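You operate a simulated robot arm through the tools that you are given. There is no shell and no other tool. Be economical: measure what you need, move in short steps, check, and stop when the job is done.

Carry out the task below with a simulated two-armed robot. There is one attempt and no reset: what you move stays moved.

JOB
Tighten cover bolts 1 to 4 on machine 1's gear case in turn, to the plate's torque.
Fine: the machine is off and stays off; use the orange driver and park it.

It is judged by the outcome, as a careful person would: the job done as asked, and still so three seconds after it is handed in. It fails if anything else is knocked over, pushed out of place, dropped, spilled or broken. Lids that push on must go on centred and level and be pressed home; caps that screw on are set level and turned clockwise until they are tight.

ROBOT AND FRAMES
Two 7-joint arms with two-finger parallel grippers on one trunk, on a base that drives. Base frame: it is fixed to the floor where the robot stands at the start and does not move with it; the origin is under the middle of the robot, x ahead of it, y to its left, z up; the surface under the hand at the start is at about z = 0.66. Units: m, degrees, N and s.
The left shoulder is at the start at [0.062, 0.199, 1.179], the right one opposite. With the tool pointing down near the work surface each hand reaches from about 0.1 to 0.62 m from the robot's upright axis, wherever it stands, measured 20 degrees to its own side. Places, roughly: chain case door [0.8, 0.8, 1]; chain tension crank [0.8, 0.9, 0.7]; cover bolt four [0.8, 0.3, 0.9]; cover bolt one [0.7, 0.4, 0.9]; cover bolt three [0.7, 0.3, 0.9]; cover bolt two [0.8, 0.4, 0.9]; fill speed knob of machine one [1.7, 0.2, 1]; hopper clamp [1.9, 0.8, 1.1]; hopper of machine one [1.9, 0.6, 1.2]; lever of the purge valve [2, 0.9, 0.9]; mould speed knob of machine one [1.7, 0.2, 1]; oil filler flap [0.7, 0.5, 0.9]; orange holster [0.5, 0.4, 0.9]; sheet speed knob of machine one [1.7, 0.2, 1.1]; stroke knob [1.7, 1, 0.9]; stroke lock lever [1.8, 1, 0.8]. Payload 1.57 kg a hand.
The TCP of each hand is the grasp point between the finger pads, 0.03 m short of the fingertips. In the tool frame z runs along the fingers and y along their closing line. The gripper opens to 0.11 m. The fingers are 0.024 m wide and 0.012 m thick; the gripper's body (0.048 by 0.112 m) begins 0.078 m behind the TCP.
Orientation is that of the tool frame in the base frame, as [roll, pitch, yaw] about the fixed x, y, z axes, in that order (R = Rz(yaw) Ry(pitch) Rx(roll)). With the fingers straight down and closing along the base's y, the tool's x points along the base's -x, its y along +y and its z along -z.

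CONTROLS
- The arms move only by the tool arm_command. It takes "left_motion", "right_motion" or both (then of equal length, played together; a hand with none holds still); each is a list that holds one entry, the list of rows, each a list of 7 numbers: the shift along the tool's x, y, z in units of 50 mm (1.0 is 50 mm), then the turn, a rotation vector about the tool's x, y, z in units of 5 degrees (1.0 is 5 degrees), then the opening, from 0 (shut) to 1 (fully open). In form: [[[x, y, z, rx, ry, rz, hand], ...]]. A call has 1 to 20 rows; each row shifts and turns the commanded pose from where the row before left it, along the tool's axes as they then stand. A call with a number of a shift or a turn outside -1 to 1 is refused whole. A row lasts 0.2 s, in which the tool goes at most 0.05 m and 8.6 degrees; a call with a longer step from one row to the next is refused whole, and so is a gripper value outside its range. A pose out of reach is approached as far as the arm can. The call stops where the force on the tool passes 40 N (or 10 N more than at its start, if that is more) or the arm is blocked; 0.2 s more then pass. Each finger travels about 0.072 m/s and halts on what it meets, pressing with about 40 N; the grip force reading is that of the motor and also rises with nothing between the fingers. The clock runs only during rows and for 0.2 s after the last one: add rows that do not move to give the fingers time. It gives the time, the measured TCP pose, the force on the tool (base axes), the opening and the grip force at its end, in the units of the frame above (readings bear some noise), with the torque about the TCP (base axes, N m) and any sound that the robot's microphone picked up.
- Cameras (640 x 400 px; columns grow to the right, rows downward): "scene" is now at [0.0978, 0.0438, 1.7761]; the picture's right is [0.51, -0.86, 0.00], its down [-0.69, -0.40, -0.61] and it looks along [0.52, 0.31, -0.80] (base axes); focal length 248 px, centre (320, 200). "left" rides on the left gripper at [0.07, -0.016, -0.141] in its tool frame; the picture's right is [0.23, 0.97, 0.00], its down [-0.85, 0.20, -0.48] and it looks along [-0.47, 0.11, 0.88] (tool axes); focal length 222 px, centre (320, 200). "right" rides on the right gripper at [0.07, 0.016, -0.141] in its tool frame; the picture's right is [-0.23, 0.97, 0.00], its down [-0.85, -0.20, -0.48] and it looks along [-0.47, -0.11, 0.88] (tool axes); focal length 222 px, centre (320, 200). There is no depth. A picture from a camera that has moved, and an enlarged one, comes with that camera's place and axes in the base frame and with its lens. The place of the scene camera against the robot may be out by one fixed shift of up to 0.018 m in any direction.
- camera(camera): a new picture of that camera. The clock stands still meanwhile.
- move_column(by): slides the trunk up (or, below 0, down) by that many m; the arms and the scene camera ride with it, the base frame stays. It gives what a move gives, with no picture.
- drive_base(legs): drives the robot by 1 to 6 legs, each [ahead, left, turn to the left] in m, m and degrees, along the robot's own axes; the way and the turn of a leg run together, so that a leg with both is an arc; at most 1.5 m and 180 degrees a leg. The arms and the cameras ride along, it lands a little off, and it stops where it bumps. It gives what a move gives.
- aim_head(pan, tilt): turns the head with the scene camera to pan (to the left, within 86 degrees either way) and tilt (down, from -29 to 69), counted from straight ahead of the robot. It gives what a move gives.
- close_up(camera, box): a new picture of the part [left, top, right, bottom] of that camera's present view, enlarged. The clock stands still meanwhile.
- job_done(): hands the job in; it is judged then, once.

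Work in short steps. Places have to be worked out from the pictures, the camera data and where the tool is seen: move nearer, look again, correct. Check each grasp and each placing, and mend what went wrong. You have 120 turns and 108 pictures in all, those below and enlarged ones among them. Open the grippers and draw the arms clear of the work before you hand the job in, unless the task says otherwise; then end with one line.

The tools are called after "Emit:" as a command line: name --argument value ..., lists and objects as JSON in quotes. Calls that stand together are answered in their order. arm_command: Moves the arms, as the interface text tells. Its arguments: {"type":"object","properties":{"left_motion":{"type":"array","items":{"type":"array","items":{"type":"array","items":{"type":"number"}}}},"right_motion":{"type":"array","items":{"type":"array","items":{"type":"array","items":{"type":"number"}}}}},"required":[]} The other tools are called the same way: move_column (by) slides the trunk up or down; drive_base (legs) drives the base; aim_head (pan, tilt) turns the head that bears the scene camera; camera (camera) takes a picture; close_up (camera, box) takes an enlarged picture of a part of a camera's view; job_done () hands the job in.

At the start:

```text
time: 0.0
left_position: [0.4019, 0.4663, 1.321]
left_ee_rot: [-179.9, 0.0, 180.0]
left_contact_force: [0.1, -0.2, -0.4]
left_wrist_torque: [-0.02, 0.02, 0.03]
left_opening: 0.11
left_grip_force: 0.0
right_position: [0.4505, 0.0185, 1.2671]
right_ee_rot: [-179.9, 0.0, 180.0]
right_contact_force: [0.7, -0.1, 0.6]
right_wrist_torque: [0.03, 0.01, -0.01]
right_opening: 0.11
right_grip_force: 0.1
trunk travel left (down, up): [-0.775, 0.215]
robot x, y, heading: [-0.0003, -0.0014, -0.1]
head pan, tilt: [30.4, 52.5]
```

scene: 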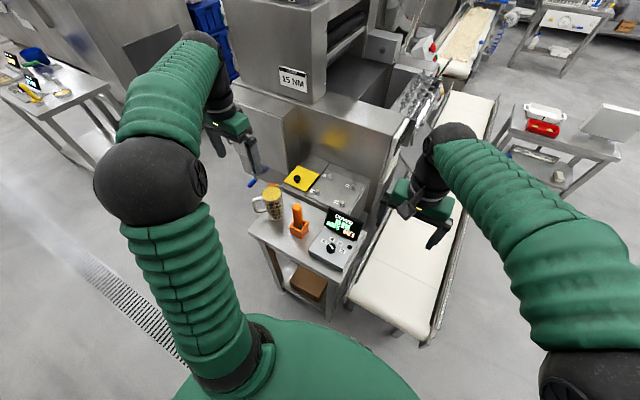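
right: 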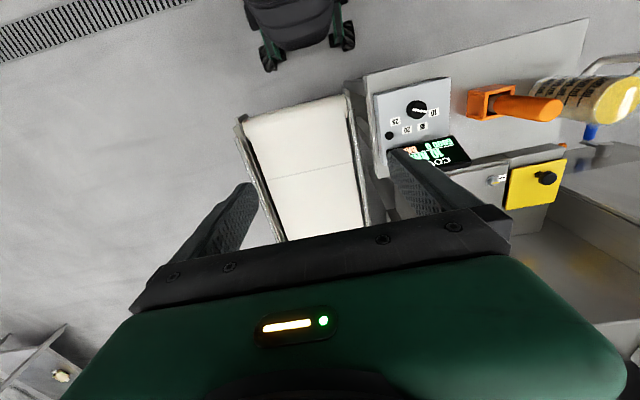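
left: 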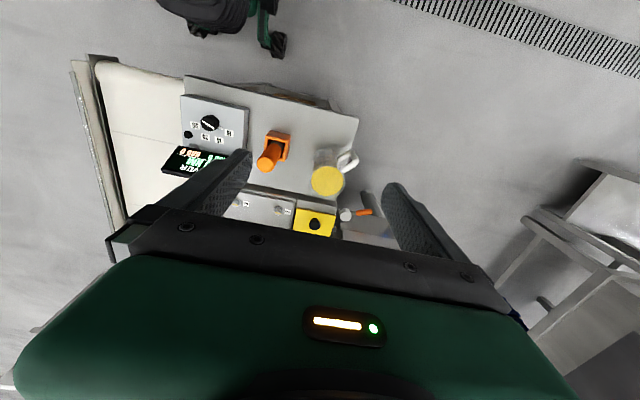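

I'll look closely at the plate, the driver's control box and the cover.

Emit:
close_up --camera "scene" --box '[240, 140, 380, 280]'

Emit:
close_up --camera "scene" --box '[250, 50, 340, 110]'

Emit:
close_up --camera "left" --box '[150, 70, 390, 240]'

Emit:
close_up --camera "right" --box '[360, 60, 580, 220]'

```text
2.86 times, centred on (310, 210) of scene
camera zoom: at [0.0978, 0.0438, 1.7761], right [0.51, -0.86, 0.0], down [-0.69, -0.4, -0.61], along [0.52, 0.31, -0.8], focal length 707 px, centre (349, 171)
```

zoom: 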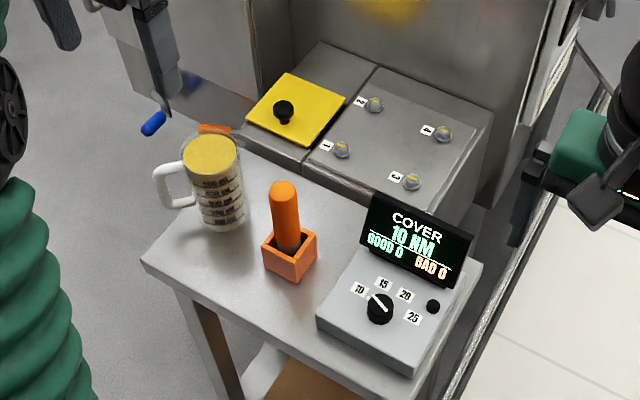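

```text
6.67 times, centred on (295, 80) of scene
camera zoom: at [0.0978, 0.0438, 1.7761], right [0.51, -0.86, 0.0], down [-0.69, -0.4, -0.61], along [0.52, 0.31, -0.8], focal length 1650 px, centre (487, 1000)
```

zoom: 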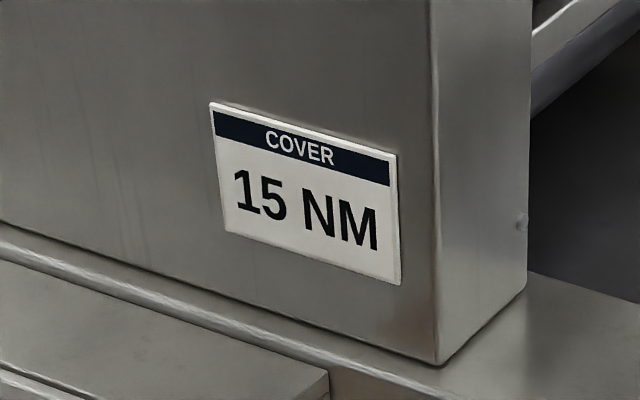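

```text
2.35 times, centred on (270, 155) of left
camera zoom: at [0.3317, 0.4492, 1.4619], right [-0.23, 0.97, 0.0], down [0.86, 0.2, 0.48], along [0.47, 0.11, -0.88], focal length 523 px, centre (438, 306)
```

zoom: 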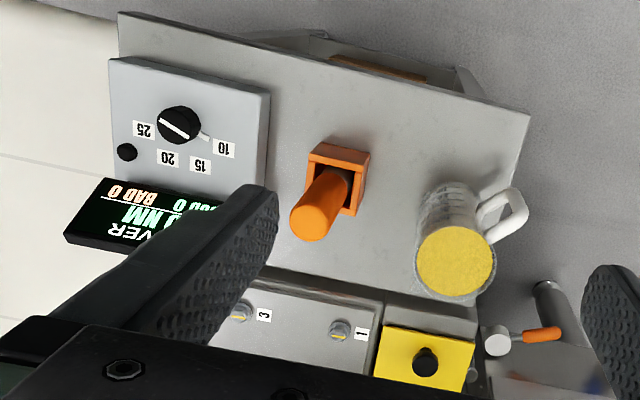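

```text
2.50 times, centred on (470, 140) of right
camera zoom: at [0.3798, 0.0327, 1.4079], right [0.23, 0.97, 0.0], down [0.86, -0.2, 0.48], along [0.47, -0.11, -0.88], focal length 555 px, centre (-55, 350)
```

zoom: 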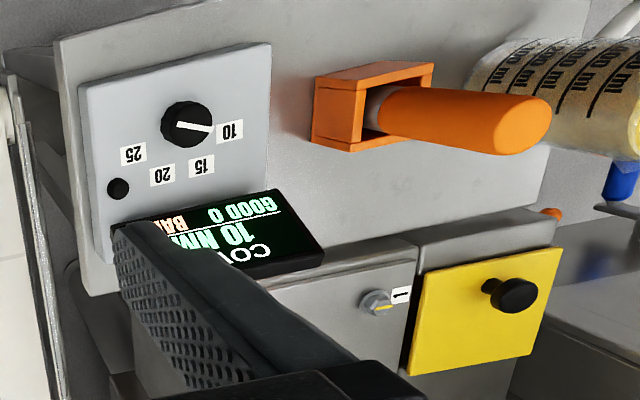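

Plate says 15 Nm, the box is set at 10. I'll look down at the space between the robot and table, to know how close I can drive.

Emit:
aim_head --pan 20 --tilt 69

Emit:
camera --camera "scene"

Emit:
aim_head --pan 60 --tilt 50

Emit:
camera --camera "scene"

```text
time: 0.8
left_position: [0.3994, 0.465, 1.3217]
left_ee_rot: [-179.9, 0.0, -180.0]
left_contact_force: [0.0, 0.3, -0.1]
left_wrist_torque: [0.02, 0.03, 0.02]
left_opening: 0.11
left_grip_force: 0.0
right_position: [0.4492, 0.0165, 1.2673]
right_ee_rot: [180.0, -0.1, -180.0]
right_contact_force: [0.5, 0.0, 0.2]
right_wrist_torque: [0.03, -0.03, 0.02]
right_opening: 0.11
right_grip_force: 0.1
trunk travel left (down, up): [-0.775, 0.215]
robot x, y, heading: [-0.0018, -0.0004, -0.1]
head pan, tilt: [20.0, 68.8]
```

```text
100 pictures are left
camera scene: at [0.0861, 0.0252, 1.7576], right [0.34, -0.94, 0.0], down [-0.88, -0.32, -0.36], along [0.34, 0.12, -0.93], focal length 248 px, centre (320, 200)
```

scene: 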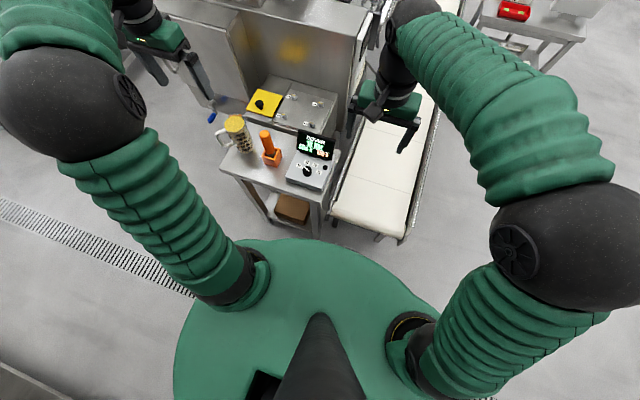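

```text
time: 1.9
left_position: [0.4011, 0.4648, 1.322]
left_ee_rot: [-180.0, -0.1, -179.9]
left_contact_force: [0.2, -0.1, -0.9]
left_wrist_torque: [-0.01, -0.02, -0.01]
left_opening: 0.11
left_grip_force: 0.1
right_position: [0.4486, 0.0169, 1.2665]
right_ee_rot: [180.0, 0.0, -180.0]
right_contact_force: [0.7, 0.1, -0.8]
right_wrist_torque: [0.0, -0.01, 0.02]
right_opening: 0.1101
right_grip_force: 0.1
trunk travel left (down, up): [-0.775, 0.215]
robot x, y, heading: [-0.0041, -0.0003, 0.0]
head pan, tilt: [60.0, 50.0]
```

```text
99 pictures are left
camera scene: at [0.072, 0.0727, 1.7795], right [0.87, -0.5, 0.0], down [-0.38, -0.66, -0.64], along [0.32, 0.56, -0.77], focal length 248 px, centre (320, 200)
```

scene: 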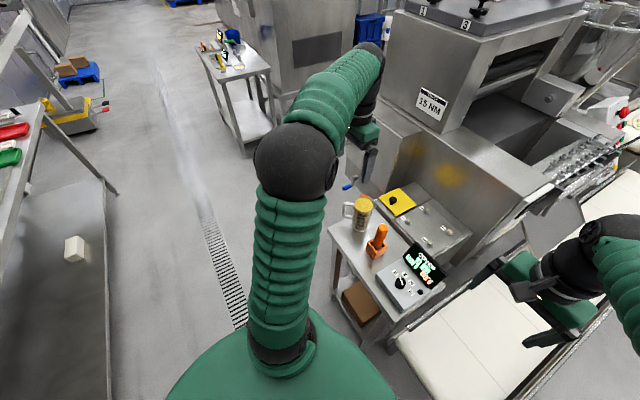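

Bolts come out at about (0.69/0.80, 0.41/0.29, 0.91), the knob at (0.484, 0.216, 0.906), and the driver top at (0.50, 0.38, 1.05). Base front is ~0.13 m from the table, so I edge forward and left, then look.

Emit:
drive_base --legs '[[0.08, 0.1, 0]]'

Emit:
aim_head --pan 15 --tilt 52

Emit:
camera --camera "scene"

Emit:
camera --camera "left"

```text
time: 3.1
left_position: [0.4772, 0.532, 1.334]
left_ee_rot: [178.7, 0.2, 180.0]
left_contact_force: [-0.6, 0.1, 0.5]
left_wrist_torque: [-0.01, 0.04, 0.02]
left_opening: 0.11
left_grip_force: 0.1
right_position: [0.5265, 0.0853, 1.2687]
right_ee_rot: [178.8, 0.2, -180.0]
right_contact_force: [0.9, -0.2, -0.4]
right_wrist_torque: [-0.01, -0.01, 0.01]
right_opening: 0.1103
right_grip_force: 0.1
trunk travel left (down, up): [-0.775, 0.215]
robot x, y, heading: [0.0804, 0.0978, -0.2]
head pan, tilt: [60.0, 50.0]
```

```text
time: 4.2
left_position: [0.4805, 0.5694, 1.32]
left_ee_rot: [-179.7, -0.1, -179.9]
left_contact_force: [0.1, 0.8, -1.0]
left_wrist_torque: [-0.03, -0.06, 0.05]
left_opening: 0.11
left_grip_force: 0.1
right_position: [0.5282, 0.1204, 1.2673]
right_ee_rot: [-179.8, 0.1, -179.9]
right_contact_force: [0.2, 0.7, -0.4]
right_wrist_torque: [-0.04, 0.01, 0.02]
right_opening: 0.1099
right_grip_force: 0.1
trunk travel left (down, up): [-0.775, 0.215]
robot x, y, heading: [0.0814, 0.0982, 0.3]
head pan, tilt: [15.0, 52.0]
```

```text
98 pictures are left
camera scene: at [0.187, 0.1268, 1.7767], right [0.26, -0.97, 0.0], down [-0.76, -0.21, -0.61], along [0.59, 0.16, -0.79], focal length 248 px, centre (320, 200)
```

scene: 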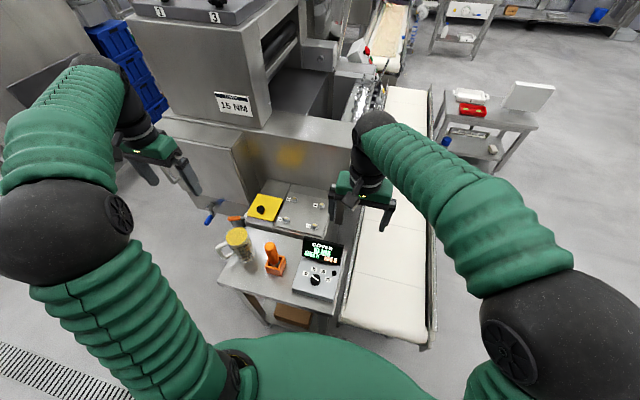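

```text
97 pictures are left
camera left: at [0.4103, 0.5529, 1.4603], right [-0.23, 0.97, 0.0], down [0.85, 0.2, 0.48], along [0.47, 0.11, -0.88], focal length 222 px, centre (320, 200)
```

left: 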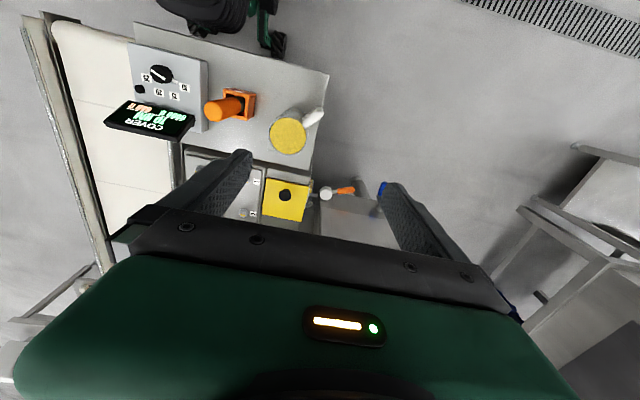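

Reach looks plausible. I'll pull the right hand away and bring the left hand over the selector knob at height.

Emit:
arm_command --right_motion '[[[0.7, -0.7, 0, 0, 0, 0, 1], [0.7, -0.7, 0, 0, 0, 0, 1], [0.7, -0.7, 0, 0, 0, 0, 1], [0.7, -0.7, 0, 0, 0, 0, 1], [0.7, -0.7, 0, 0, 0, 0, 1], [0, 0, 0, 0, 0, 0, 1], [0, 0, 0, 0, 0, 0, 1], [0, 0, 0, 0, 0, 0, 1], [0, 0, 0, 0, 0, 0, 1], [0, 0, 0, 0, 0, 0, 1], [0, 0, 0, 0, 0, 0, 1], [0, 0, 0, 0, 0, 0, 1]]]' --left_motion '[[[0, -0.883, 0, 0, 0, 0, 0.7], [0, -0.883, 0, 0, 0, 0, 0.7], [0, -0.883, 0, 0, 0, 0, 0.7], [0, -0.883, 0, 0, 0, 0, 0.7], [0, -0.883, 0, 0, 0, 0, 0.7], [0, -0.883, 0, 0, 0, 0, 0.7], [0, -0.883, 0, 0, 0, 0, 0.7], [0, -0.883, 0, 0, 0, 0, 0.7], [0, 0, 0.9, 0, 0, 0, 0.7], [0, 0, 0.9, 0, 0, 0, 0.7], [0, 0, 0.9, 0, 0, 0, 0.7], [0, 0, 0.9, 0, 0, 0, 0.7]]]'

Emit:
camera --camera "left"

Emit:
camera --camera "scene"

```text
time: 6.8
left_position: [0.4838, 0.2112, 1.1443]
left_ee_rot: [-180.0, 0.1, -180.0]
left_contact_force: [0.1, -0.3, -0.8]
left_wrist_torque: [0.01, 0.03, 0.0]
left_opening: 0.077
left_grip_force: 0.0
right_position: [0.3767, -0.0619, 1.2455]
right_ee_rot: [180.0, 0.0, -180.0]
right_contact_force: [-0.4, 0.5, -0.8]
right_wrist_torque: [0.04, -0.03, 0.0]
right_opening: 0.1101
right_grip_force: 0.1
right hand out of reach, approached as far as the arm can: row 5
trunk travel left (down, up): [-0.775, 0.215]
robot x, y, heading: [0.0797, 0.0975, 0.4]
head pan, tilt: [15.0, 52.0]
```

```text
96 pictures are left
camera left: at [0.4136, 0.1944, 1.2838], right [-0.23, 0.97, 0.0], down [0.86, 0.2, 0.48], along [0.47, 0.11, -0.88], focal length 222 px, centre (320, 200)
```

left: 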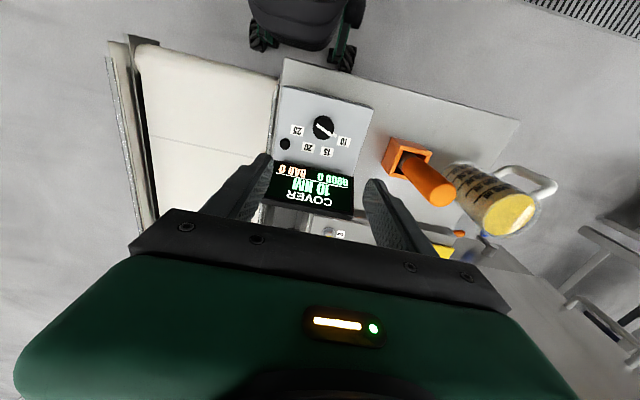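

```text
95 pictures are left
camera scene: at [0.1868, 0.1173, 1.7769], right [0.26, -0.97, 0.0], down [-0.76, -0.2, -0.61], along [0.59, 0.16, -0.79], focal length 248 px, centre (320, 200)
```

scene: 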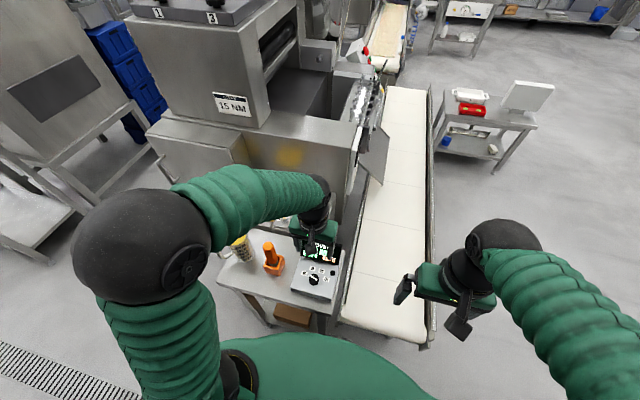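

Emit:
close_up --camera "left" --box '[260, 70, 400, 220]'

Emit:
close_up --camera "right" --box '[400, 20, 640, 220]'

```text
2.67 times, centred on (330, 145) of left
camera zoom: at [0.4136, 0.1944, 1.2838], right [-0.23, 0.97, 0.0], down [0.86, 0.2, 0.48], along [0.47, 0.11, -0.88], focal length 592 px, centre (293, 347)
```

zoom: 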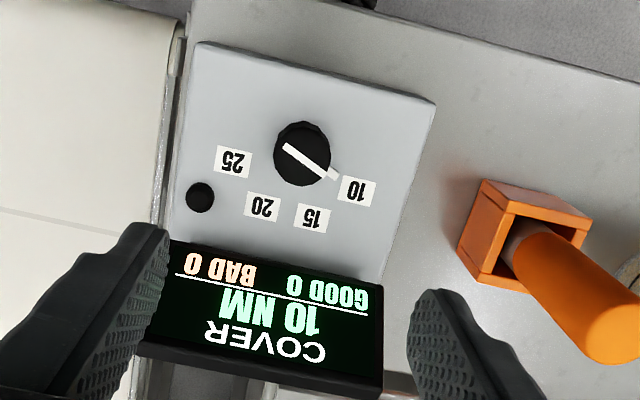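

```text
2.00 times, centred on (520, 120) of right
camera zoom: at [0.3063, -0.0468, 1.3864], right [0.23, 0.97, 0.0], down [0.86, -0.2, 0.48], along [0.47, -0.11, -0.88], focal length 444 px, centre (-80, 360)
```

zoom: 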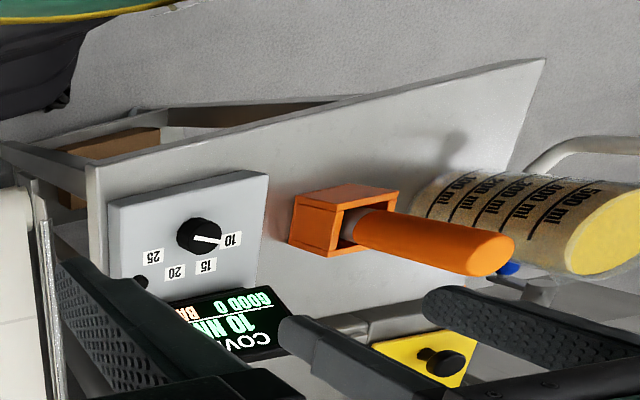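

Knob ~0.036 m wide centered at (0.483, 0.216), top z≈0.90. Descending partway, then looking.

Emit:
arm_command --left_motion '[[[0, 0.1, 0.78, 0, 0, 0, 0.6], [0, 0, 0.78, 0, 0, 0, 0.6], [0, 0, 0.78, 0, 0, 0, 0.6], [0, 0, 0.78, 0, 0, 0, 0.6], [0, 0, 0.78, 0, 0, 0, 0.6], [0, 0, 0, 0, 0, 0, 0.6]]]'

Emit:
camera --camera "left"

Emit:
close_up --camera "right" --box '[400, 20, 640, 220]'

```text
time: 8.2
left_position: [0.4802, 0.2145, 0.9487]
left_ee_rot: [179.9, 0.1, -179.9]
left_contact_force: [-0.6, 0.9, -0.3]
left_wrist_torque: [-0.03, -0.02, 0.04]
left_opening: 0.0659
left_grip_force: 0.0
right_position: [0.373, -0.0622, 1.2461]
right_ee_rot: [180.0, 0.0, 180.0]
right_contact_force: [0.3, 0.2, -0.1]
right_wrist_torque: [-0.01, -0.02, 0.01]
right_opening: 0.1097
right_grip_force: 0.0
trunk travel left (down, up): [-0.775, 0.215]
robot x, y, heading: [0.0791, 0.094, 0.1]
head pan, tilt: [15.0, 52.0]
```

```text
92 pictures are left
camera left: at [0.4099, 0.1982, 1.0898], right [-0.23, 0.97, 0.0], down [0.85, 0.2, 0.48], along [0.47, 0.11, -0.88], focal length 222 px, centre (320, 200)
```

left: 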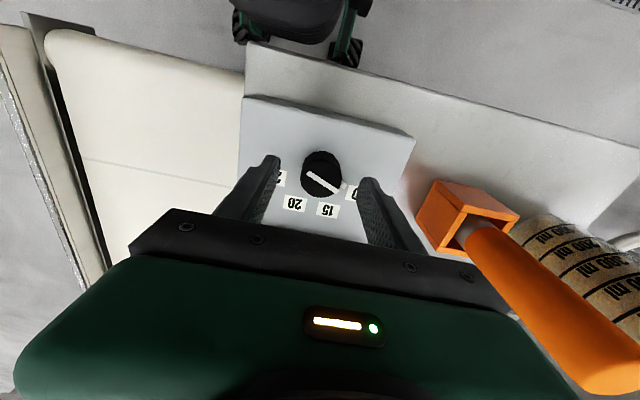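

```text
2.00 times, centred on (520, 120) of right
camera zoom: at [0.3044, -0.0474, 1.3866], right [0.23, 0.97, 0.0], down [0.85, -0.2, 0.48], along [0.47, -0.11, -0.88], focal length 444 px, centre (-80, 360)
```

zoom: 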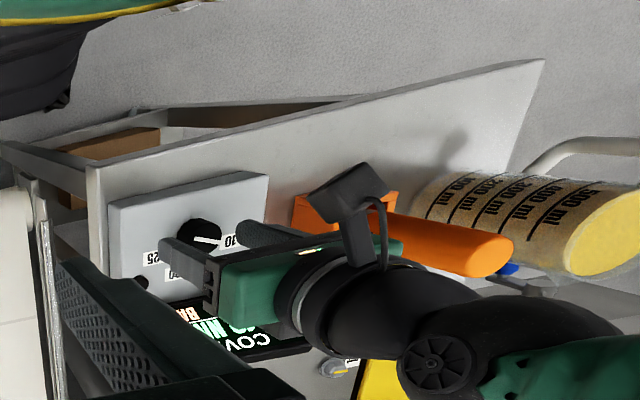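

Slightly off (4 mm in x and y). Correct, descend 35 mm, and close on the knob.

Emit:
arm_command --left_motion '[[[-0.08, 0.08, 0.25, 0, 0, 0, 0.6], [0, 0, 0.25, 0, 0, 0, 0.6], [0, 0, 0.2, 0, 0, 0, 0.6], [0, 0, 0, 0, 0, 0, 0.3], [0, 0, 0, 0, 0, 0, 0.15], [0, 0, 0, 0, 0, 0, 0.15], [0, 0, 0, 0, 0, 0, 0.15], [0, 0, 0, 0, 0, 0, 0.15]]]'

Emit:
camera --camera "left"

```text
time: 8.8
left_position: [0.4813, 0.217, 0.9304]
left_ee_rot: [179.9, 0.1, -180.0]
left_contact_force: [0.5, -0.1, -0.7]
left_wrist_torque: [0.03, 0.0, 0.01]
left_opening: 0.0659
left_grip_force: 0.0
right_position: [0.3744, -0.0616, 1.2464]
right_ee_rot: [-180.0, 0.1, 179.9]
right_contact_force: [0.0, 0.7, 0.0]
right_wrist_torque: [0.01, 0.0, 0.01]
right_opening: 0.1099
right_grip_force: 0.1
trunk travel left (down, up): [-0.775, 0.215]
robot x, y, heading: [0.079, 0.0935, -0.0]
head pan, tilt: [15.0, 52.0]
stopped in row 2 (left hand): the force on the tool passed its limit at 70 N (the readings are from after the stop); the commanded pose is now the measured one
```

```text
90 pictures are left
camera left: at [0.4121, 0.2018, 1.0707], right [-0.23, 0.97, 0.0], down [0.85, 0.2, 0.48], along [0.47, 0.11, -0.88], focal length 222 px, centre (320, 200)
```

left: 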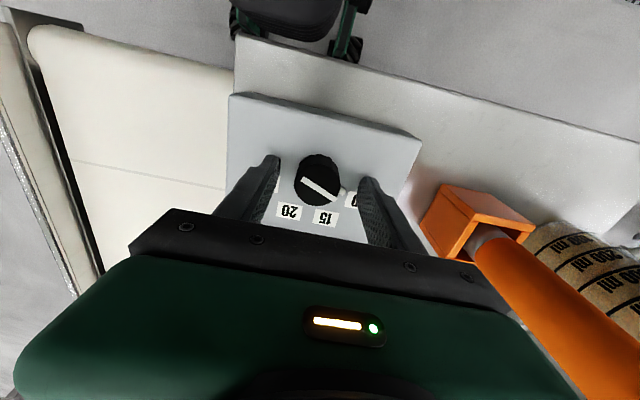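

Fingertips touched the box top (z≈0.90); the knob is centered between the fingers. Lift 2 mm and close.

Emit:
arm_command --left_motion '[[[0, 0, -0.05, 0, 0, 0, 0.45], [0, 0, 0, 0, 0, 0, 0.3], [0, 0, 0, 0, 0, 0, 0.2], [0, 0, 0, 0, 0, 0, 0.2], [0, 0, 0, 0, 0, 0, 0.2]]]'

Emit:
close_up --camera "left" --box '[220, 80, 420, 250]'

```text
time: 10.0
left_position: [0.4823, 0.2158, 0.9319]
left_ee_rot: [179.8, 0.0, 179.8]
left_contact_force: [0.7, -10.0, -6.4]
left_wrist_torque: [-1.05, -0.2, 0.01]
left_opening: 0.0337
left_grip_force: 41.2
right_position: [0.3767, -0.0644, 1.2446]
right_ee_rot: [179.9, -0.1, -180.0]
right_contact_force: [-0.3, -0.5, 0.5]
right_wrist_torque: [0.01, -0.03, -0.03]
right_opening: 0.1101
right_grip_force: 0.1
trunk travel left (down, up): [-0.775, 0.215]
robot x, y, heading: [0.0809, 0.0988, 0.3]
head pan, tilt: [15.0, 52.0]
```

```text
2.35 times, centred on (320, 165) of left
camera zoom: at [0.4132, 0.1992, 1.0732], right [-0.23, 0.97, 0.0], down [0.86, 0.2, 0.48], along [0.47, 0.11, -0.88], focal length 523 px, centre (320, 282)
```

zoom: 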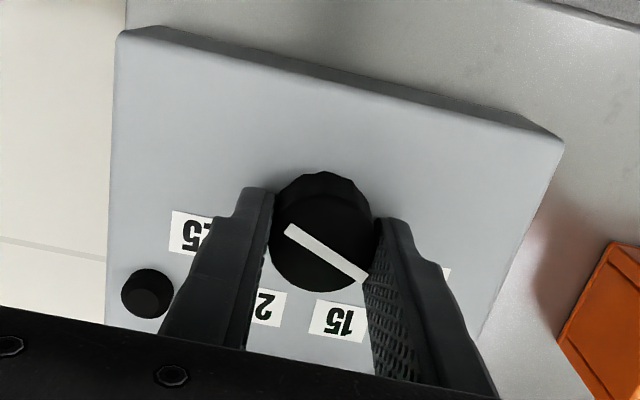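

Knob gripped. Turn 40° clockwise (towards 15) and look.

Emit:
arm_command --left_motion '[[[0, 0, 0, 0, 0, 1, 0.2], [0, 0, 0, 0, 0, 1, 0.2], [0, 0, 0, 0, 0, 1, 0.2], [0, 0, 0, 0, 0, 1, 0.2], [0, 0, 0, 0, 0, 1, 0.2], [0, 0, 0, 0, 0, 1, 0.2], [0, 0, 0, 0, 0, 1, 0.2], [0, 0, 0, 0, 0, 1, 0.2], [0, 0, 0, 0, 0, 0, 0.2]]]'

Emit:
camera --camera "left"

Emit:
close_up --camera "scene" --box '[250, 190, 390, 320]'

```text
time: 12.0
left_position: [0.4822, 0.2142, 0.9337]
left_ee_rot: [179.9, -0.1, 139.7]
left_contact_force: [-11.2, -26.2, -26.7]
left_wrist_torque: [-1.13, 0.41, 0.07]
left_opening: 0.0337
left_grip_force: 41.5
right_position: [0.3735, -0.0667, 1.2454]
right_ee_rot: [179.8, 0.0, 180.0]
right_contact_force: [-1.3, 0.5, 0.9]
right_wrist_torque: [0.0, 0.0, 0.03]
right_opening: 0.1099
right_grip_force: 0.0
trunk travel left (down, up): [-0.775, 0.215]
robot x, y, heading: [0.0833, 0.0955, 0.2]
head pan, tilt: [15.0, 52.0]
```

```text
88 pictures are left
camera left: at [0.4189, 0.2458, 1.0736], right [0.46, 0.89, 0.0], down [0.78, -0.4, 0.48], along [0.42, -0.21, -0.88], focal length 222 px, centre (320, 200)
```

left: 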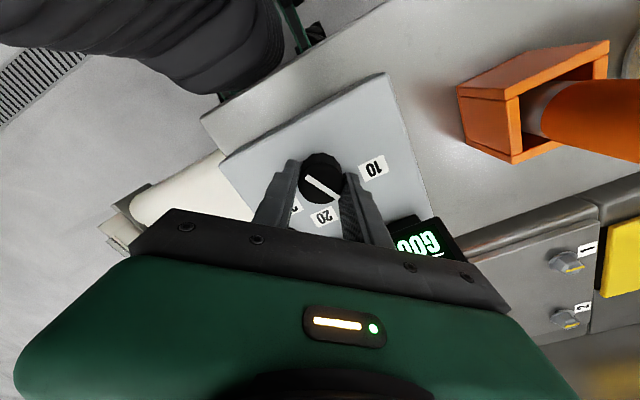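

```text
3.08 times, centred on (320, 255) of scene
camera zoom: at [0.1863, 0.1083, 1.7767], right [0.26, -0.97, -0.01], down [-0.76, -0.2, -0.62], along [0.59, 0.16, -0.79], focal length 762 px, centre (320, 31)
```

zoom: 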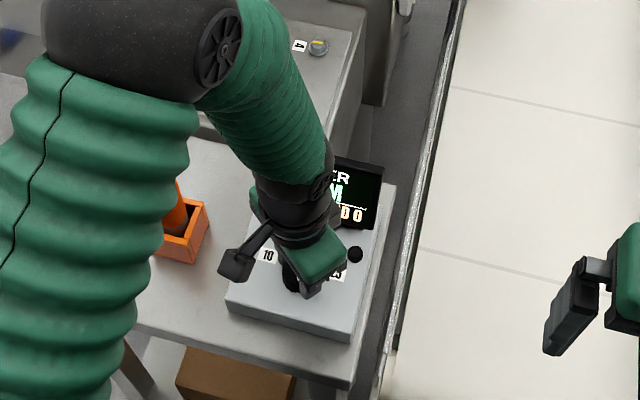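

The knob turned with the hand. Release, lift and check pointer and display.

Emit:
arm_command --left_motion '[[[0, 0, 0, 0, 0, 0, 0.4], [0, 0, 0, 0, 0, 0, 0.6], [0, 0, 0, 0, 0, 0, 0.6], [0, 0, -0.8, 0, 0, 0, 0.6], [0, 0, -0.8, 0, 0, 0, 0.6], [0, 0, -0.9, 0, 0, -1, 0.6], [0, 0, -0.9, 0, 0, -1, 0.6], [0, 0, -0.9, 0, 0, -1, 0.6], [0, 0, -0.5, 0, 0, -1, 0.6], [0, 0, 0, 0, 0, -1, 0.6], [0, 0, 0, 0, 0, -1, 0.6], [0, 0, 0, 0, 0, -1, 0.6], [0, 0, 0, 0, 0, -1, 0.6]]]'

Emit:
close_up --camera "left" --box '[220, 60, 460, 220]'

```text
time: 14.8
left_position: [0.4831, 0.2171, 1.1724]
left_ee_rot: [179.9, 0.0, 179.9]
left_contact_force: [-0.1, -0.6, 0.1]
left_wrist_torque: [0.0, 0.0, 0.03]
left_opening: 0.0661
left_grip_force: 0.1
right_position: [0.3756, -0.0632, 1.2453]
right_ee_rot: [-179.9, 0.0, 179.9]
right_contact_force: [-0.8, 0.1, 0.1]
right_wrist_torque: [0.0, -0.02, 0.0]
right_opening: 0.11
right_grip_force: 0.1
trunk travel left (down, up): [-0.775, 0.215]
robot x, y, heading: [0.0799, 0.0945, 0.2]
head pan, tilt: [15.0, 52.0]
```

```text
2.50 times, centred on (340, 140) of left
camera zoom: at [0.4138, 0.2014, 1.3129], right [-0.23, 0.97, 0.0], down [0.85, 0.2, 0.48], along [0.47, 0.11, -0.88], focal length 555 px, centre (270, 350)
```

zoom: 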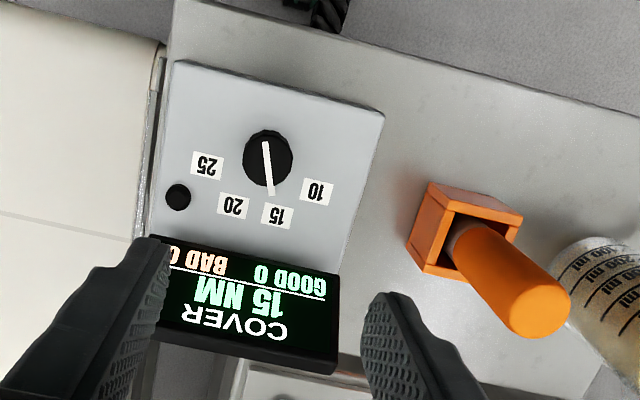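

Display reads 15 NM. Now move over the orange driver (axis about (0.497, 0.368)) and look down at it.

Emit:
arm_command --left_motion '[[[-0.07, 0.755, 0, 0, 0, 0, 0.7], [-0.07, 0.755, 0, 0, 0, 0, 0.7], [-0.07, 0.755, 0, 0, 0, 0, 0.7], [-0.07, 0.755, 0, 0, 0, 0, 0.7], [0, 0, 0, 0, 0, 0, 0.7]]]'

Emit:
camera --camera "left"

Emit:
close_up --camera "right" --box '[400, 20, 640, 220]'

```text
time: 16.0
left_position: [0.4968, 0.3685, 1.1739]
left_ee_rot: [179.9, 0.1, 180.0]
left_contact_force: [-0.1, 1.4, -0.3]
left_wrist_torque: [-0.04, -0.04, -0.02]
left_opening: 0.0769
left_grip_force: 0.0
right_position: [0.3746, -0.0606, 1.2458]
right_ee_rot: [179.9, 0.0, -180.0]
right_contact_force: [-0.9, 0.5, -0.7]
right_wrist_torque: [0.0, -0.02, 0.0]
right_opening: 0.1103
right_grip_force: 0.1
trunk travel left (down, up): [-0.775, 0.215]
robot x, y, heading: [0.079, 0.0942, 0.1]
head pan, tilt: [15.0, 52.0]
```

```text
85 pictures are left
camera left: at [0.4266, 0.353, 1.3134], right [-0.23, 0.97, 0.0], down [0.85, 0.2, 0.48], along [0.47, 0.11, -0.88], focal length 222 px, centre (320, 200)
```

left: 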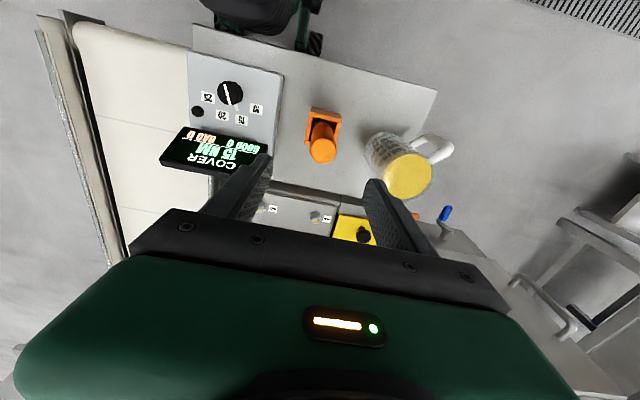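

```text
2.00 times, centred on (520, 120) of right
camera zoom: at [0.3043, -0.0459, 1.3867], right [0.23, 0.97, 0.0], down [0.85, -0.2, 0.48], along [0.47, -0.11, -0.88], focal length 444 px, centre (-80, 360)
```

zoom: 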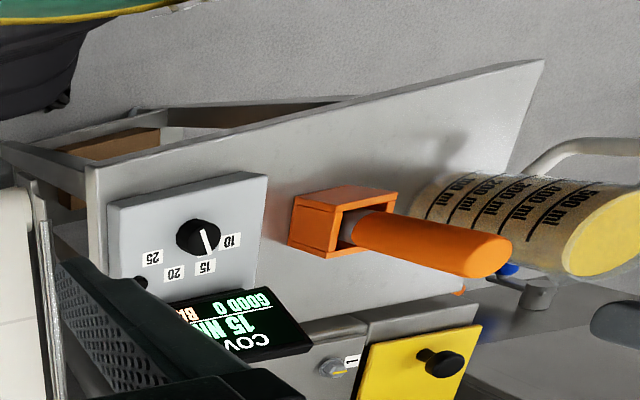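

Emit:
close_up --camera "left" --box '[270, 80, 390, 180]'

Emit:
close_up --camera "right" --box '[520, 90, 640, 190]'

```text
4.00 times, centred on (330, 130) of left
camera zoom: at [0.4266, 0.353, 1.3134], right [-0.23, 0.97, 0.0], down [0.85, 0.2, 0.48], along [0.47, 0.11, -0.88], focal length 888 px, centre (280, 480)
```

zoom: 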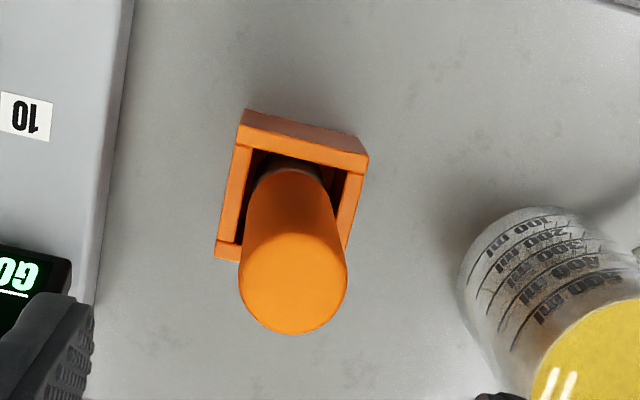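

```text
4.00 times, centred on (580, 140) of right
camera zoom: at [0.3043, -0.0459, 1.3867], right [0.23, 0.97, 0.0], down [0.85, -0.2, 0.48], along [0.47, -0.11, -0.88], focal length 888 px, centre (-720, 440)
```

zoom: 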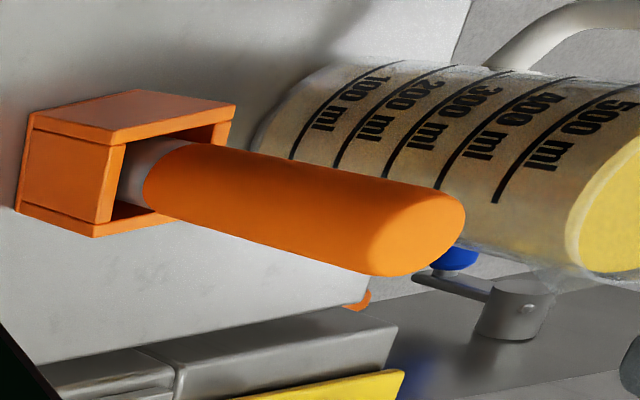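

Handle top at ≈(0.507, 0.376, 1.03), 34 mm thick. Descend and grasp at z≈0.985.

Emit:
arm_command --left_motion '[[[-0.16, 0.14, 0.75, 0, 0, 0, 0.7], [0, 0, 0.75, 0, 0, 0, 0.7], [0, 0, 0.75, 0, 0, 0, 0.7], [0, 0, 0.75, 0, 0, 0, 0.7], [0, 0, 0.75, 0, 0, 0, 0.7], [0, 0, 0, 0, 0, 0, 0.7]]]'

Emit:
camera --camera "left"

Emit:
close_up --camera "right" --box '[480, 60, 640, 190]'

```text
time: 17.4
left_position: [0.5029, 0.3785, 0.9862]
left_ee_rot: [180.0, 0.1, 179.9]
left_contact_force: [0.0, 1.1, -0.5]
left_wrist_torque: [0.03, 0.02, -0.05]
left_opening: 0.077
left_grip_force: 0.1
right_position: [0.3732, -0.0589, 1.2455]
right_ee_rot: [180.0, 0.0, 180.0]
right_contact_force: [-0.3, 0.5, 0.2]
right_wrist_torque: [-0.05, -0.02, -0.03]
right_opening: 0.1098
right_grip_force: 0.1
trunk travel left (down, up): [-0.775, 0.215]
robot x, y, heading: [0.0771, 0.0966, -0.1]
head pan, tilt: [15.0, 52.0]
```

```text
81 pictures are left
camera left: at [0.4342, 0.3619, 1.1267], right [-0.23, 0.97, 0.0], down [0.85, 0.2, 0.48], along [0.47, 0.11, -0.88], focal length 222 px, centre (320, 200)
```

left: 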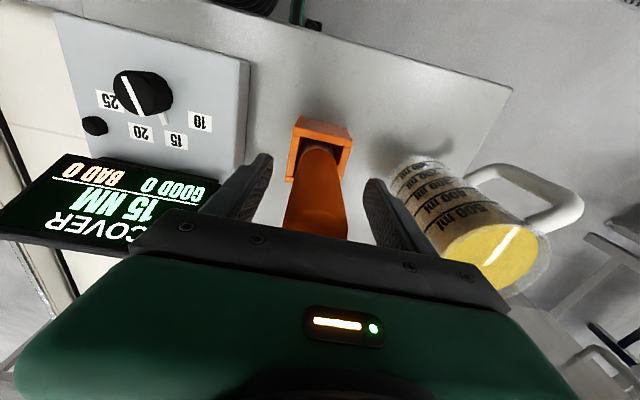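

```text
3.08 times, centred on (560, 125) of right
camera zoom: at [0.3036, -0.0457, 1.3869], right [0.23, 0.97, 0.0], down [0.85, -0.2, 0.48], along [0.47, -0.11, -0.88], focal length 684 px, centre (-418, 431)
```

zoom: 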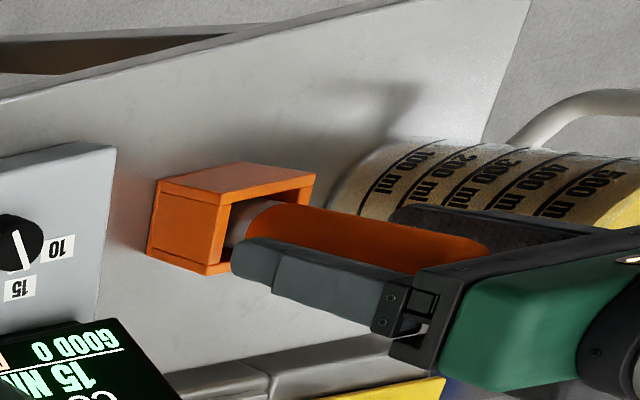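

The handle sits between the fingers. Close.

Emit:
arm_command --left_motion '[[[0, 0, 0, 0, 0, 0, 0.5], [0, 0, 0, 0, 0, 0, 0.35], [0, 0, 0, 0, 0, 0, 0.2], [0, 0, 0, 0, 0, 0, 0.15], [0, 0, 0, 0, 0, 0, 0.15]]]'

Emit:
camera --camera "left"

```text
time: 18.6
left_position: [0.5047, 0.3782, 0.9857]
left_ee_rot: [179.9, 0.0, 179.8]
left_contact_force: [-0.3, -1.7, -0.5]
left_wrist_torque: [-0.22, 0.07, 0.01]
left_opening: 0.0355
left_grip_force: 40.2
right_position: [0.3742, -0.062, 1.2447]
right_ee_rot: [-180.0, -0.1, -180.0]
right_contact_force: [0.1, -0.1, 0.4]
right_wrist_torque: [-0.02, 0.01, 0.01]
right_opening: 0.1102
right_grip_force: 0.2
trunk travel left (down, up): [-0.775, 0.215]
robot x, y, heading: [0.0806, 0.0933, 0.1]
head pan, tilt: [15.0, 52.0]
```

```text
79 pictures are left
camera left: at [0.4349, 0.3615, 1.1268], right [-0.23, 0.97, 0.0], down [0.86, 0.2, 0.48], along [0.47, 0.11, -0.88], focal length 222 px, centre (320, 200)
```

left: 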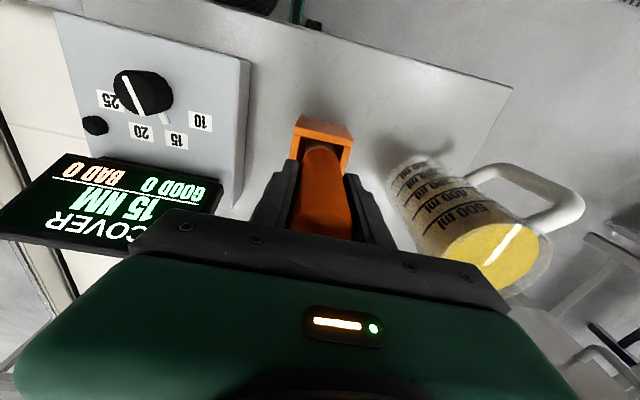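

Gripped at (0.505, 0.378, 0.986) — I'll park it there later. Lift straight up 0.2 m.

Emit:
arm_command --left_motion '[[[0, 0, -0.4, 0, 0, 0, 0.15], [0, 0, -0.8, 0, 0, 0, 0.15], [0, 0, -0.9, 0, 0, 0, 0.15], [0, 0, -0.9, 0, 0, 0, 0.15], [0, 0, -0.9, 0, 0, 0, 0.15], [0, 0, 0, 0, 0, 0, 0.15]]]'

Emit:
camera --camera "left"

Emit:
close_up --camera "right" --box '[440, 60, 640, 220]'

```text
time: 20.0
left_position: [0.5046, 0.3764, 1.1829]
left_ee_rot: [179.9, 0.0, 179.9]
left_contact_force: [-0.8, 0.4, -5.4]
left_wrist_torque: [-0.02, 0.01, -0.02]
left_opening: 0.0356
left_grip_force: 40.2
right_position: [0.3761, -0.0608, 1.2458]
right_ee_rot: [180.0, 0.1, -180.0]
right_contact_force: [0.4, 0.0, 0.3]
right_wrist_torque: [0.01, 0.03, 0.0]
right_opening: 0.1101
right_grip_force: 0.1
trunk travel left (down, up): [-0.775, 0.215]
robot x, y, heading: [0.0817, 0.0943, 0.2]
head pan, tilt: [15.0, 52.0]
```

```text
78 pictures are left
camera left: at [0.4344, 0.3593, 1.3229], right [-0.23, 0.97, 0.0], down [0.86, 0.2, 0.48], along [0.47, 0.11, -0.88], focal length 222 px, centre (320, 200)
```

left: 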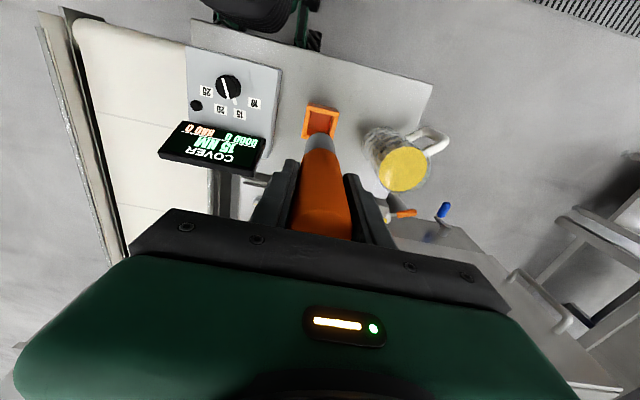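

```text
2.50 times, centred on (540, 140) of right
camera zoom: at [0.3054, -0.0461, 1.3865], right [0.23, 0.97, 0.0], down [0.85, -0.2, 0.48], along [0.47, -0.11, -0.88], focal length 555 px, centre (-230, 350)
```

zoom: 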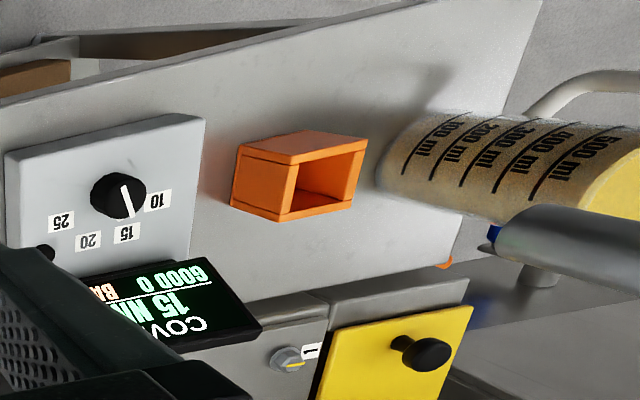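

Driver is out (≈0.5 kg). Move over bolt 1 at height and look at the bit from the scene camera.

Emit:
arm_command --left_motion '[[[-0.75, 0.13, 0, 0, 0, 0, 0.15], [-0.75, 0.13, 0, 0, 0, 0, 0.15], [-0.75, 0.13, 0, 0, 0, 0, 0.15], [-0.75, 0.13, 0, 0, 0, 0, 0.15], [-0.65, 0.1, 0, 0, 0, 0, 0.15], [0, 0, 0, 0, 0, 0, 0.15]]]'

Emit:
camera --camera "left"

Emit:
camera --camera "scene"

Emit:
camera --camera "right"

```text
time: 21.4
left_position: [0.6895, 0.409, 1.1821]
left_ee_rot: [179.9, 0.1, 180.0]
left_contact_force: [0.4, -0.6, -4.2]
left_wrist_torque: [0.02, 0.0, 0.0]
left_opening: 0.0355
left_grip_force: 39.4
right_position: [0.3743, -0.0598, 1.2451]
right_ee_rot: [180.0, 0.1, 179.9]
right_contact_force: [-0.8, -0.4, -0.1]
right_wrist_torque: [0.02, -0.04, -0.01]
right_opening: 0.11
right_grip_force: 0.1
trunk travel left (down, up): [-0.775, 0.215]
robot x, y, heading: [0.0806, 0.0967, 0.3]
head pan, tilt: [15.0, 52.0]
```

```text
76 pictures are left
camera left: at [0.619, 0.3927, 1.3228], right [-0.23, 0.97, 0.0], down [0.85, 0.2, 0.48], along [0.47, 0.11, -0.88], focal length 222 px, centre (320, 200)
```

left: 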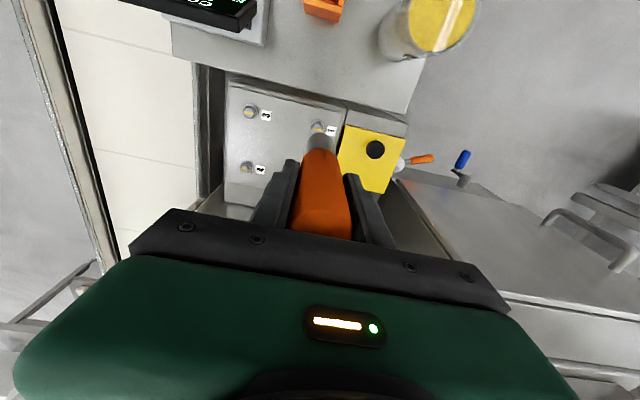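

```text
75 pictures are left
camera scene: at [0.1867, 0.1207, 1.7768], right [0.26, -0.97, 0.0], down [-0.76, -0.21, -0.61], along [0.59, 0.16, -0.79], focal length 248 px, centre (320, 200)
```

scene: 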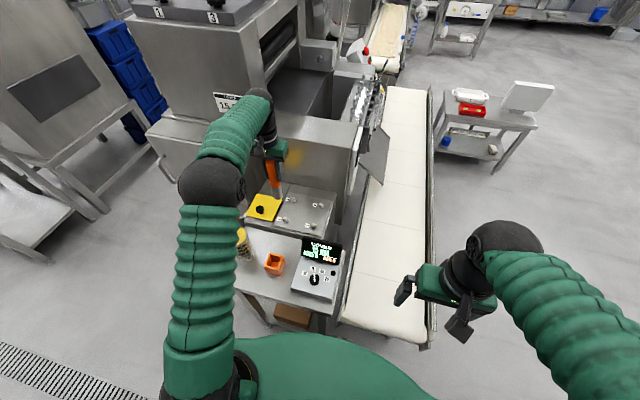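

```text
74 pictures are left
camera right: at [0.3041, -0.045, 1.3869], right [0.23, 0.97, 0.0], down [0.85, -0.2, 0.48], along [0.47, -0.11, -0.88], focal length 222 px, centre (320, 200)
```

right: 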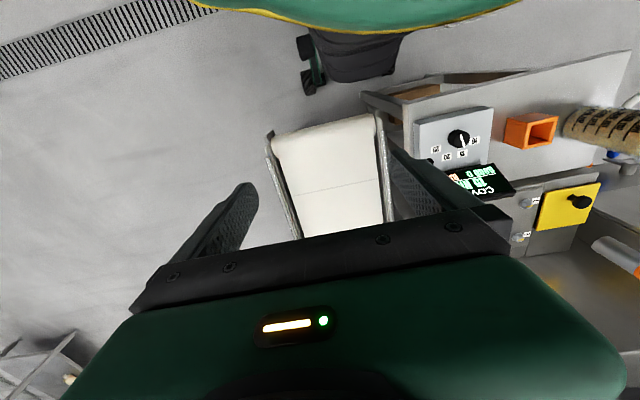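

Emit:
close_up --camera "left" --box '[230, 80, 410, 240]'

Emit:
close_up --camera "scene" --box '[240, 130, 340, 240]'

```text
2.50 times, centred on (320, 160) of left
camera zoom: at [0.619, 0.3927, 1.3228], right [-0.23, 0.97, 0.0], down [0.85, 0.2, 0.48], along [0.47, 0.11, -0.88], focal length 555 px, centre (320, 300)
```

zoom: 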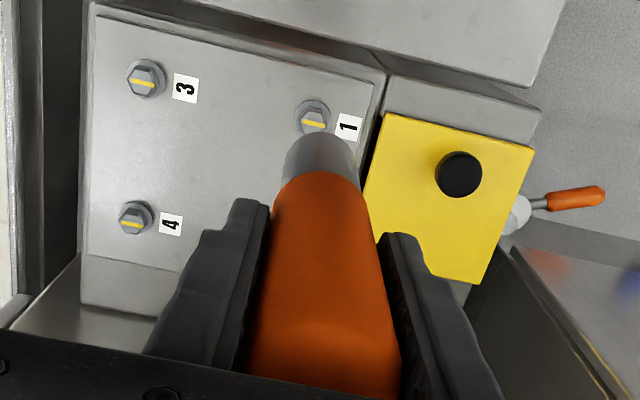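

```text
3.64 times, centred on (290, 185) of scene
camera zoom: at [0.1867, 0.1207, 1.7768], right [0.26, -0.97, 0.0], down [-0.76, -0.21, -0.61], along [0.59, 0.16, -0.79], focal length 900 px, centre (429, 254)
```

zoom: 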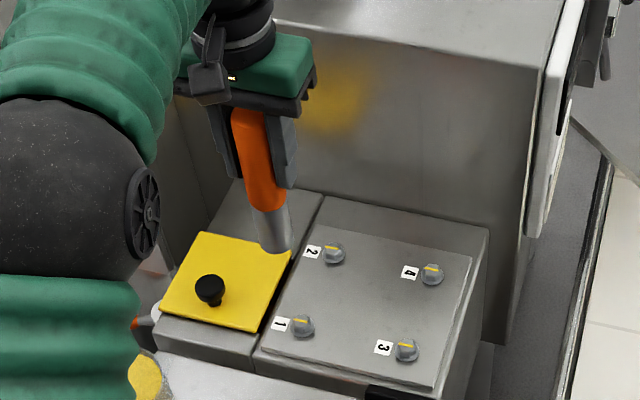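

The driver has a socket, tip about 0.135 m below the TCP and vertical; bolt 1 is at ≈(0.692, 0.407). Descend until the tip is just above the bolt.

Emit:
arm_command --left_motion '[[[-0.05, -0.04, 0.68, 0, 0, 0, 0.15], [0, 0, 0.68, 0, 0, 0, 0.15], [0, 0, 0.6, 0, 0, 0, 0.15], [0, 0, 0, 0, 0, 0, 0.15]]]'

Emit:
close_up --camera "left" --box '[230, 60, 410, 240]'

Emit:
close_up --camera "scene" --box '[250, 160, 350, 240]'

Emit:
close_up --camera "right" --box '[480, 160, 640, 280]'

```text
time: 22.4
left_position: [0.6922, 0.4047, 1.0816]
left_ee_rot: [-179.9, 0.0, 179.8]
left_contact_force: [-0.6, 0.5, -4.8]
left_wrist_torque: [0.0, 0.01, 0.01]
left_opening: 0.0353
left_grip_force: 40.2
right_position: [0.3754, -0.0612, 1.2452]
right_ee_rot: [-179.9, 0.0, -180.0]
right_contact_force: [-0.2, -0.3, 0.0]
right_wrist_torque: [-0.02, 0.0, 0.02]
right_opening: 0.11
right_grip_force: 0.1
trunk travel left (down, up): [-0.775, 0.215]
robot x, y, heading: [0.08, 0.0966, 0.1]
head pan, tilt: [15.0, 52.0]
```

```text
2.22 times, centred on (320, 150) of left
camera zoom: at [0.6215, 0.3889, 1.2231], right [-0.23, 0.97, 0.0], down [0.86, 0.2, 0.48], along [0.47, 0.11, -0.88], focal length 494 px, centre (320, 311)
```

zoom: 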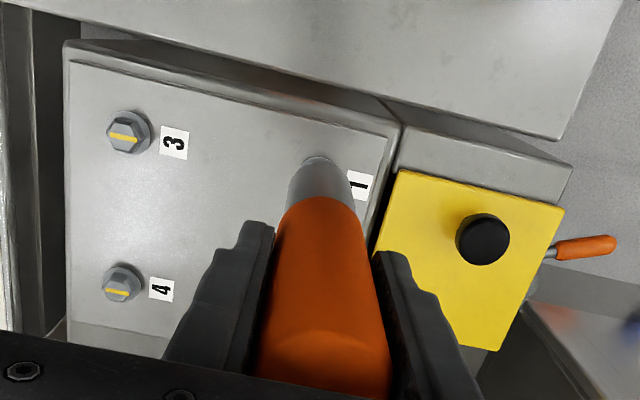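

```text
5.00 times, centred on (300, 200) of scene
camera zoom: at [0.1876, 0.1202, 1.7767], right [0.26, -0.97, 0.0], down [-0.76, -0.21, -0.61], along [0.59, 0.16, -0.79], focal length 1238 px, centre (420, 200)
```

zoom: 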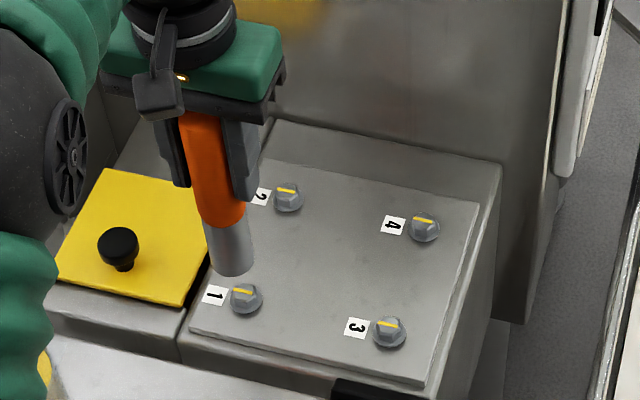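

```text
3.33 times, centred on (560, 220) of right
camera zoom: at [0.3053, -0.0454, 1.3866], right [0.23, 0.97, 0.0], down [0.85, -0.2, 0.48], along [0.47, -0.11, -0.88], focal length 740 px, centre (-480, 133)
```

zoom: 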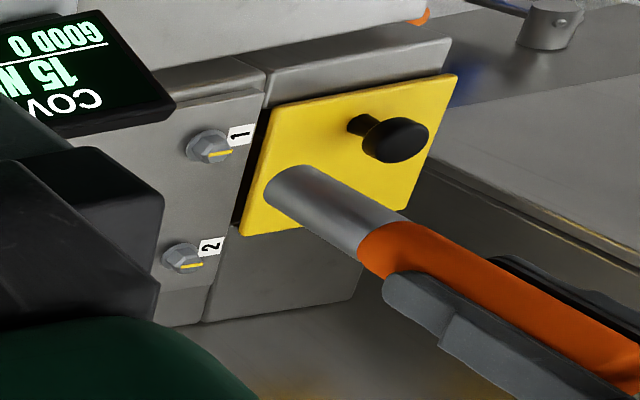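

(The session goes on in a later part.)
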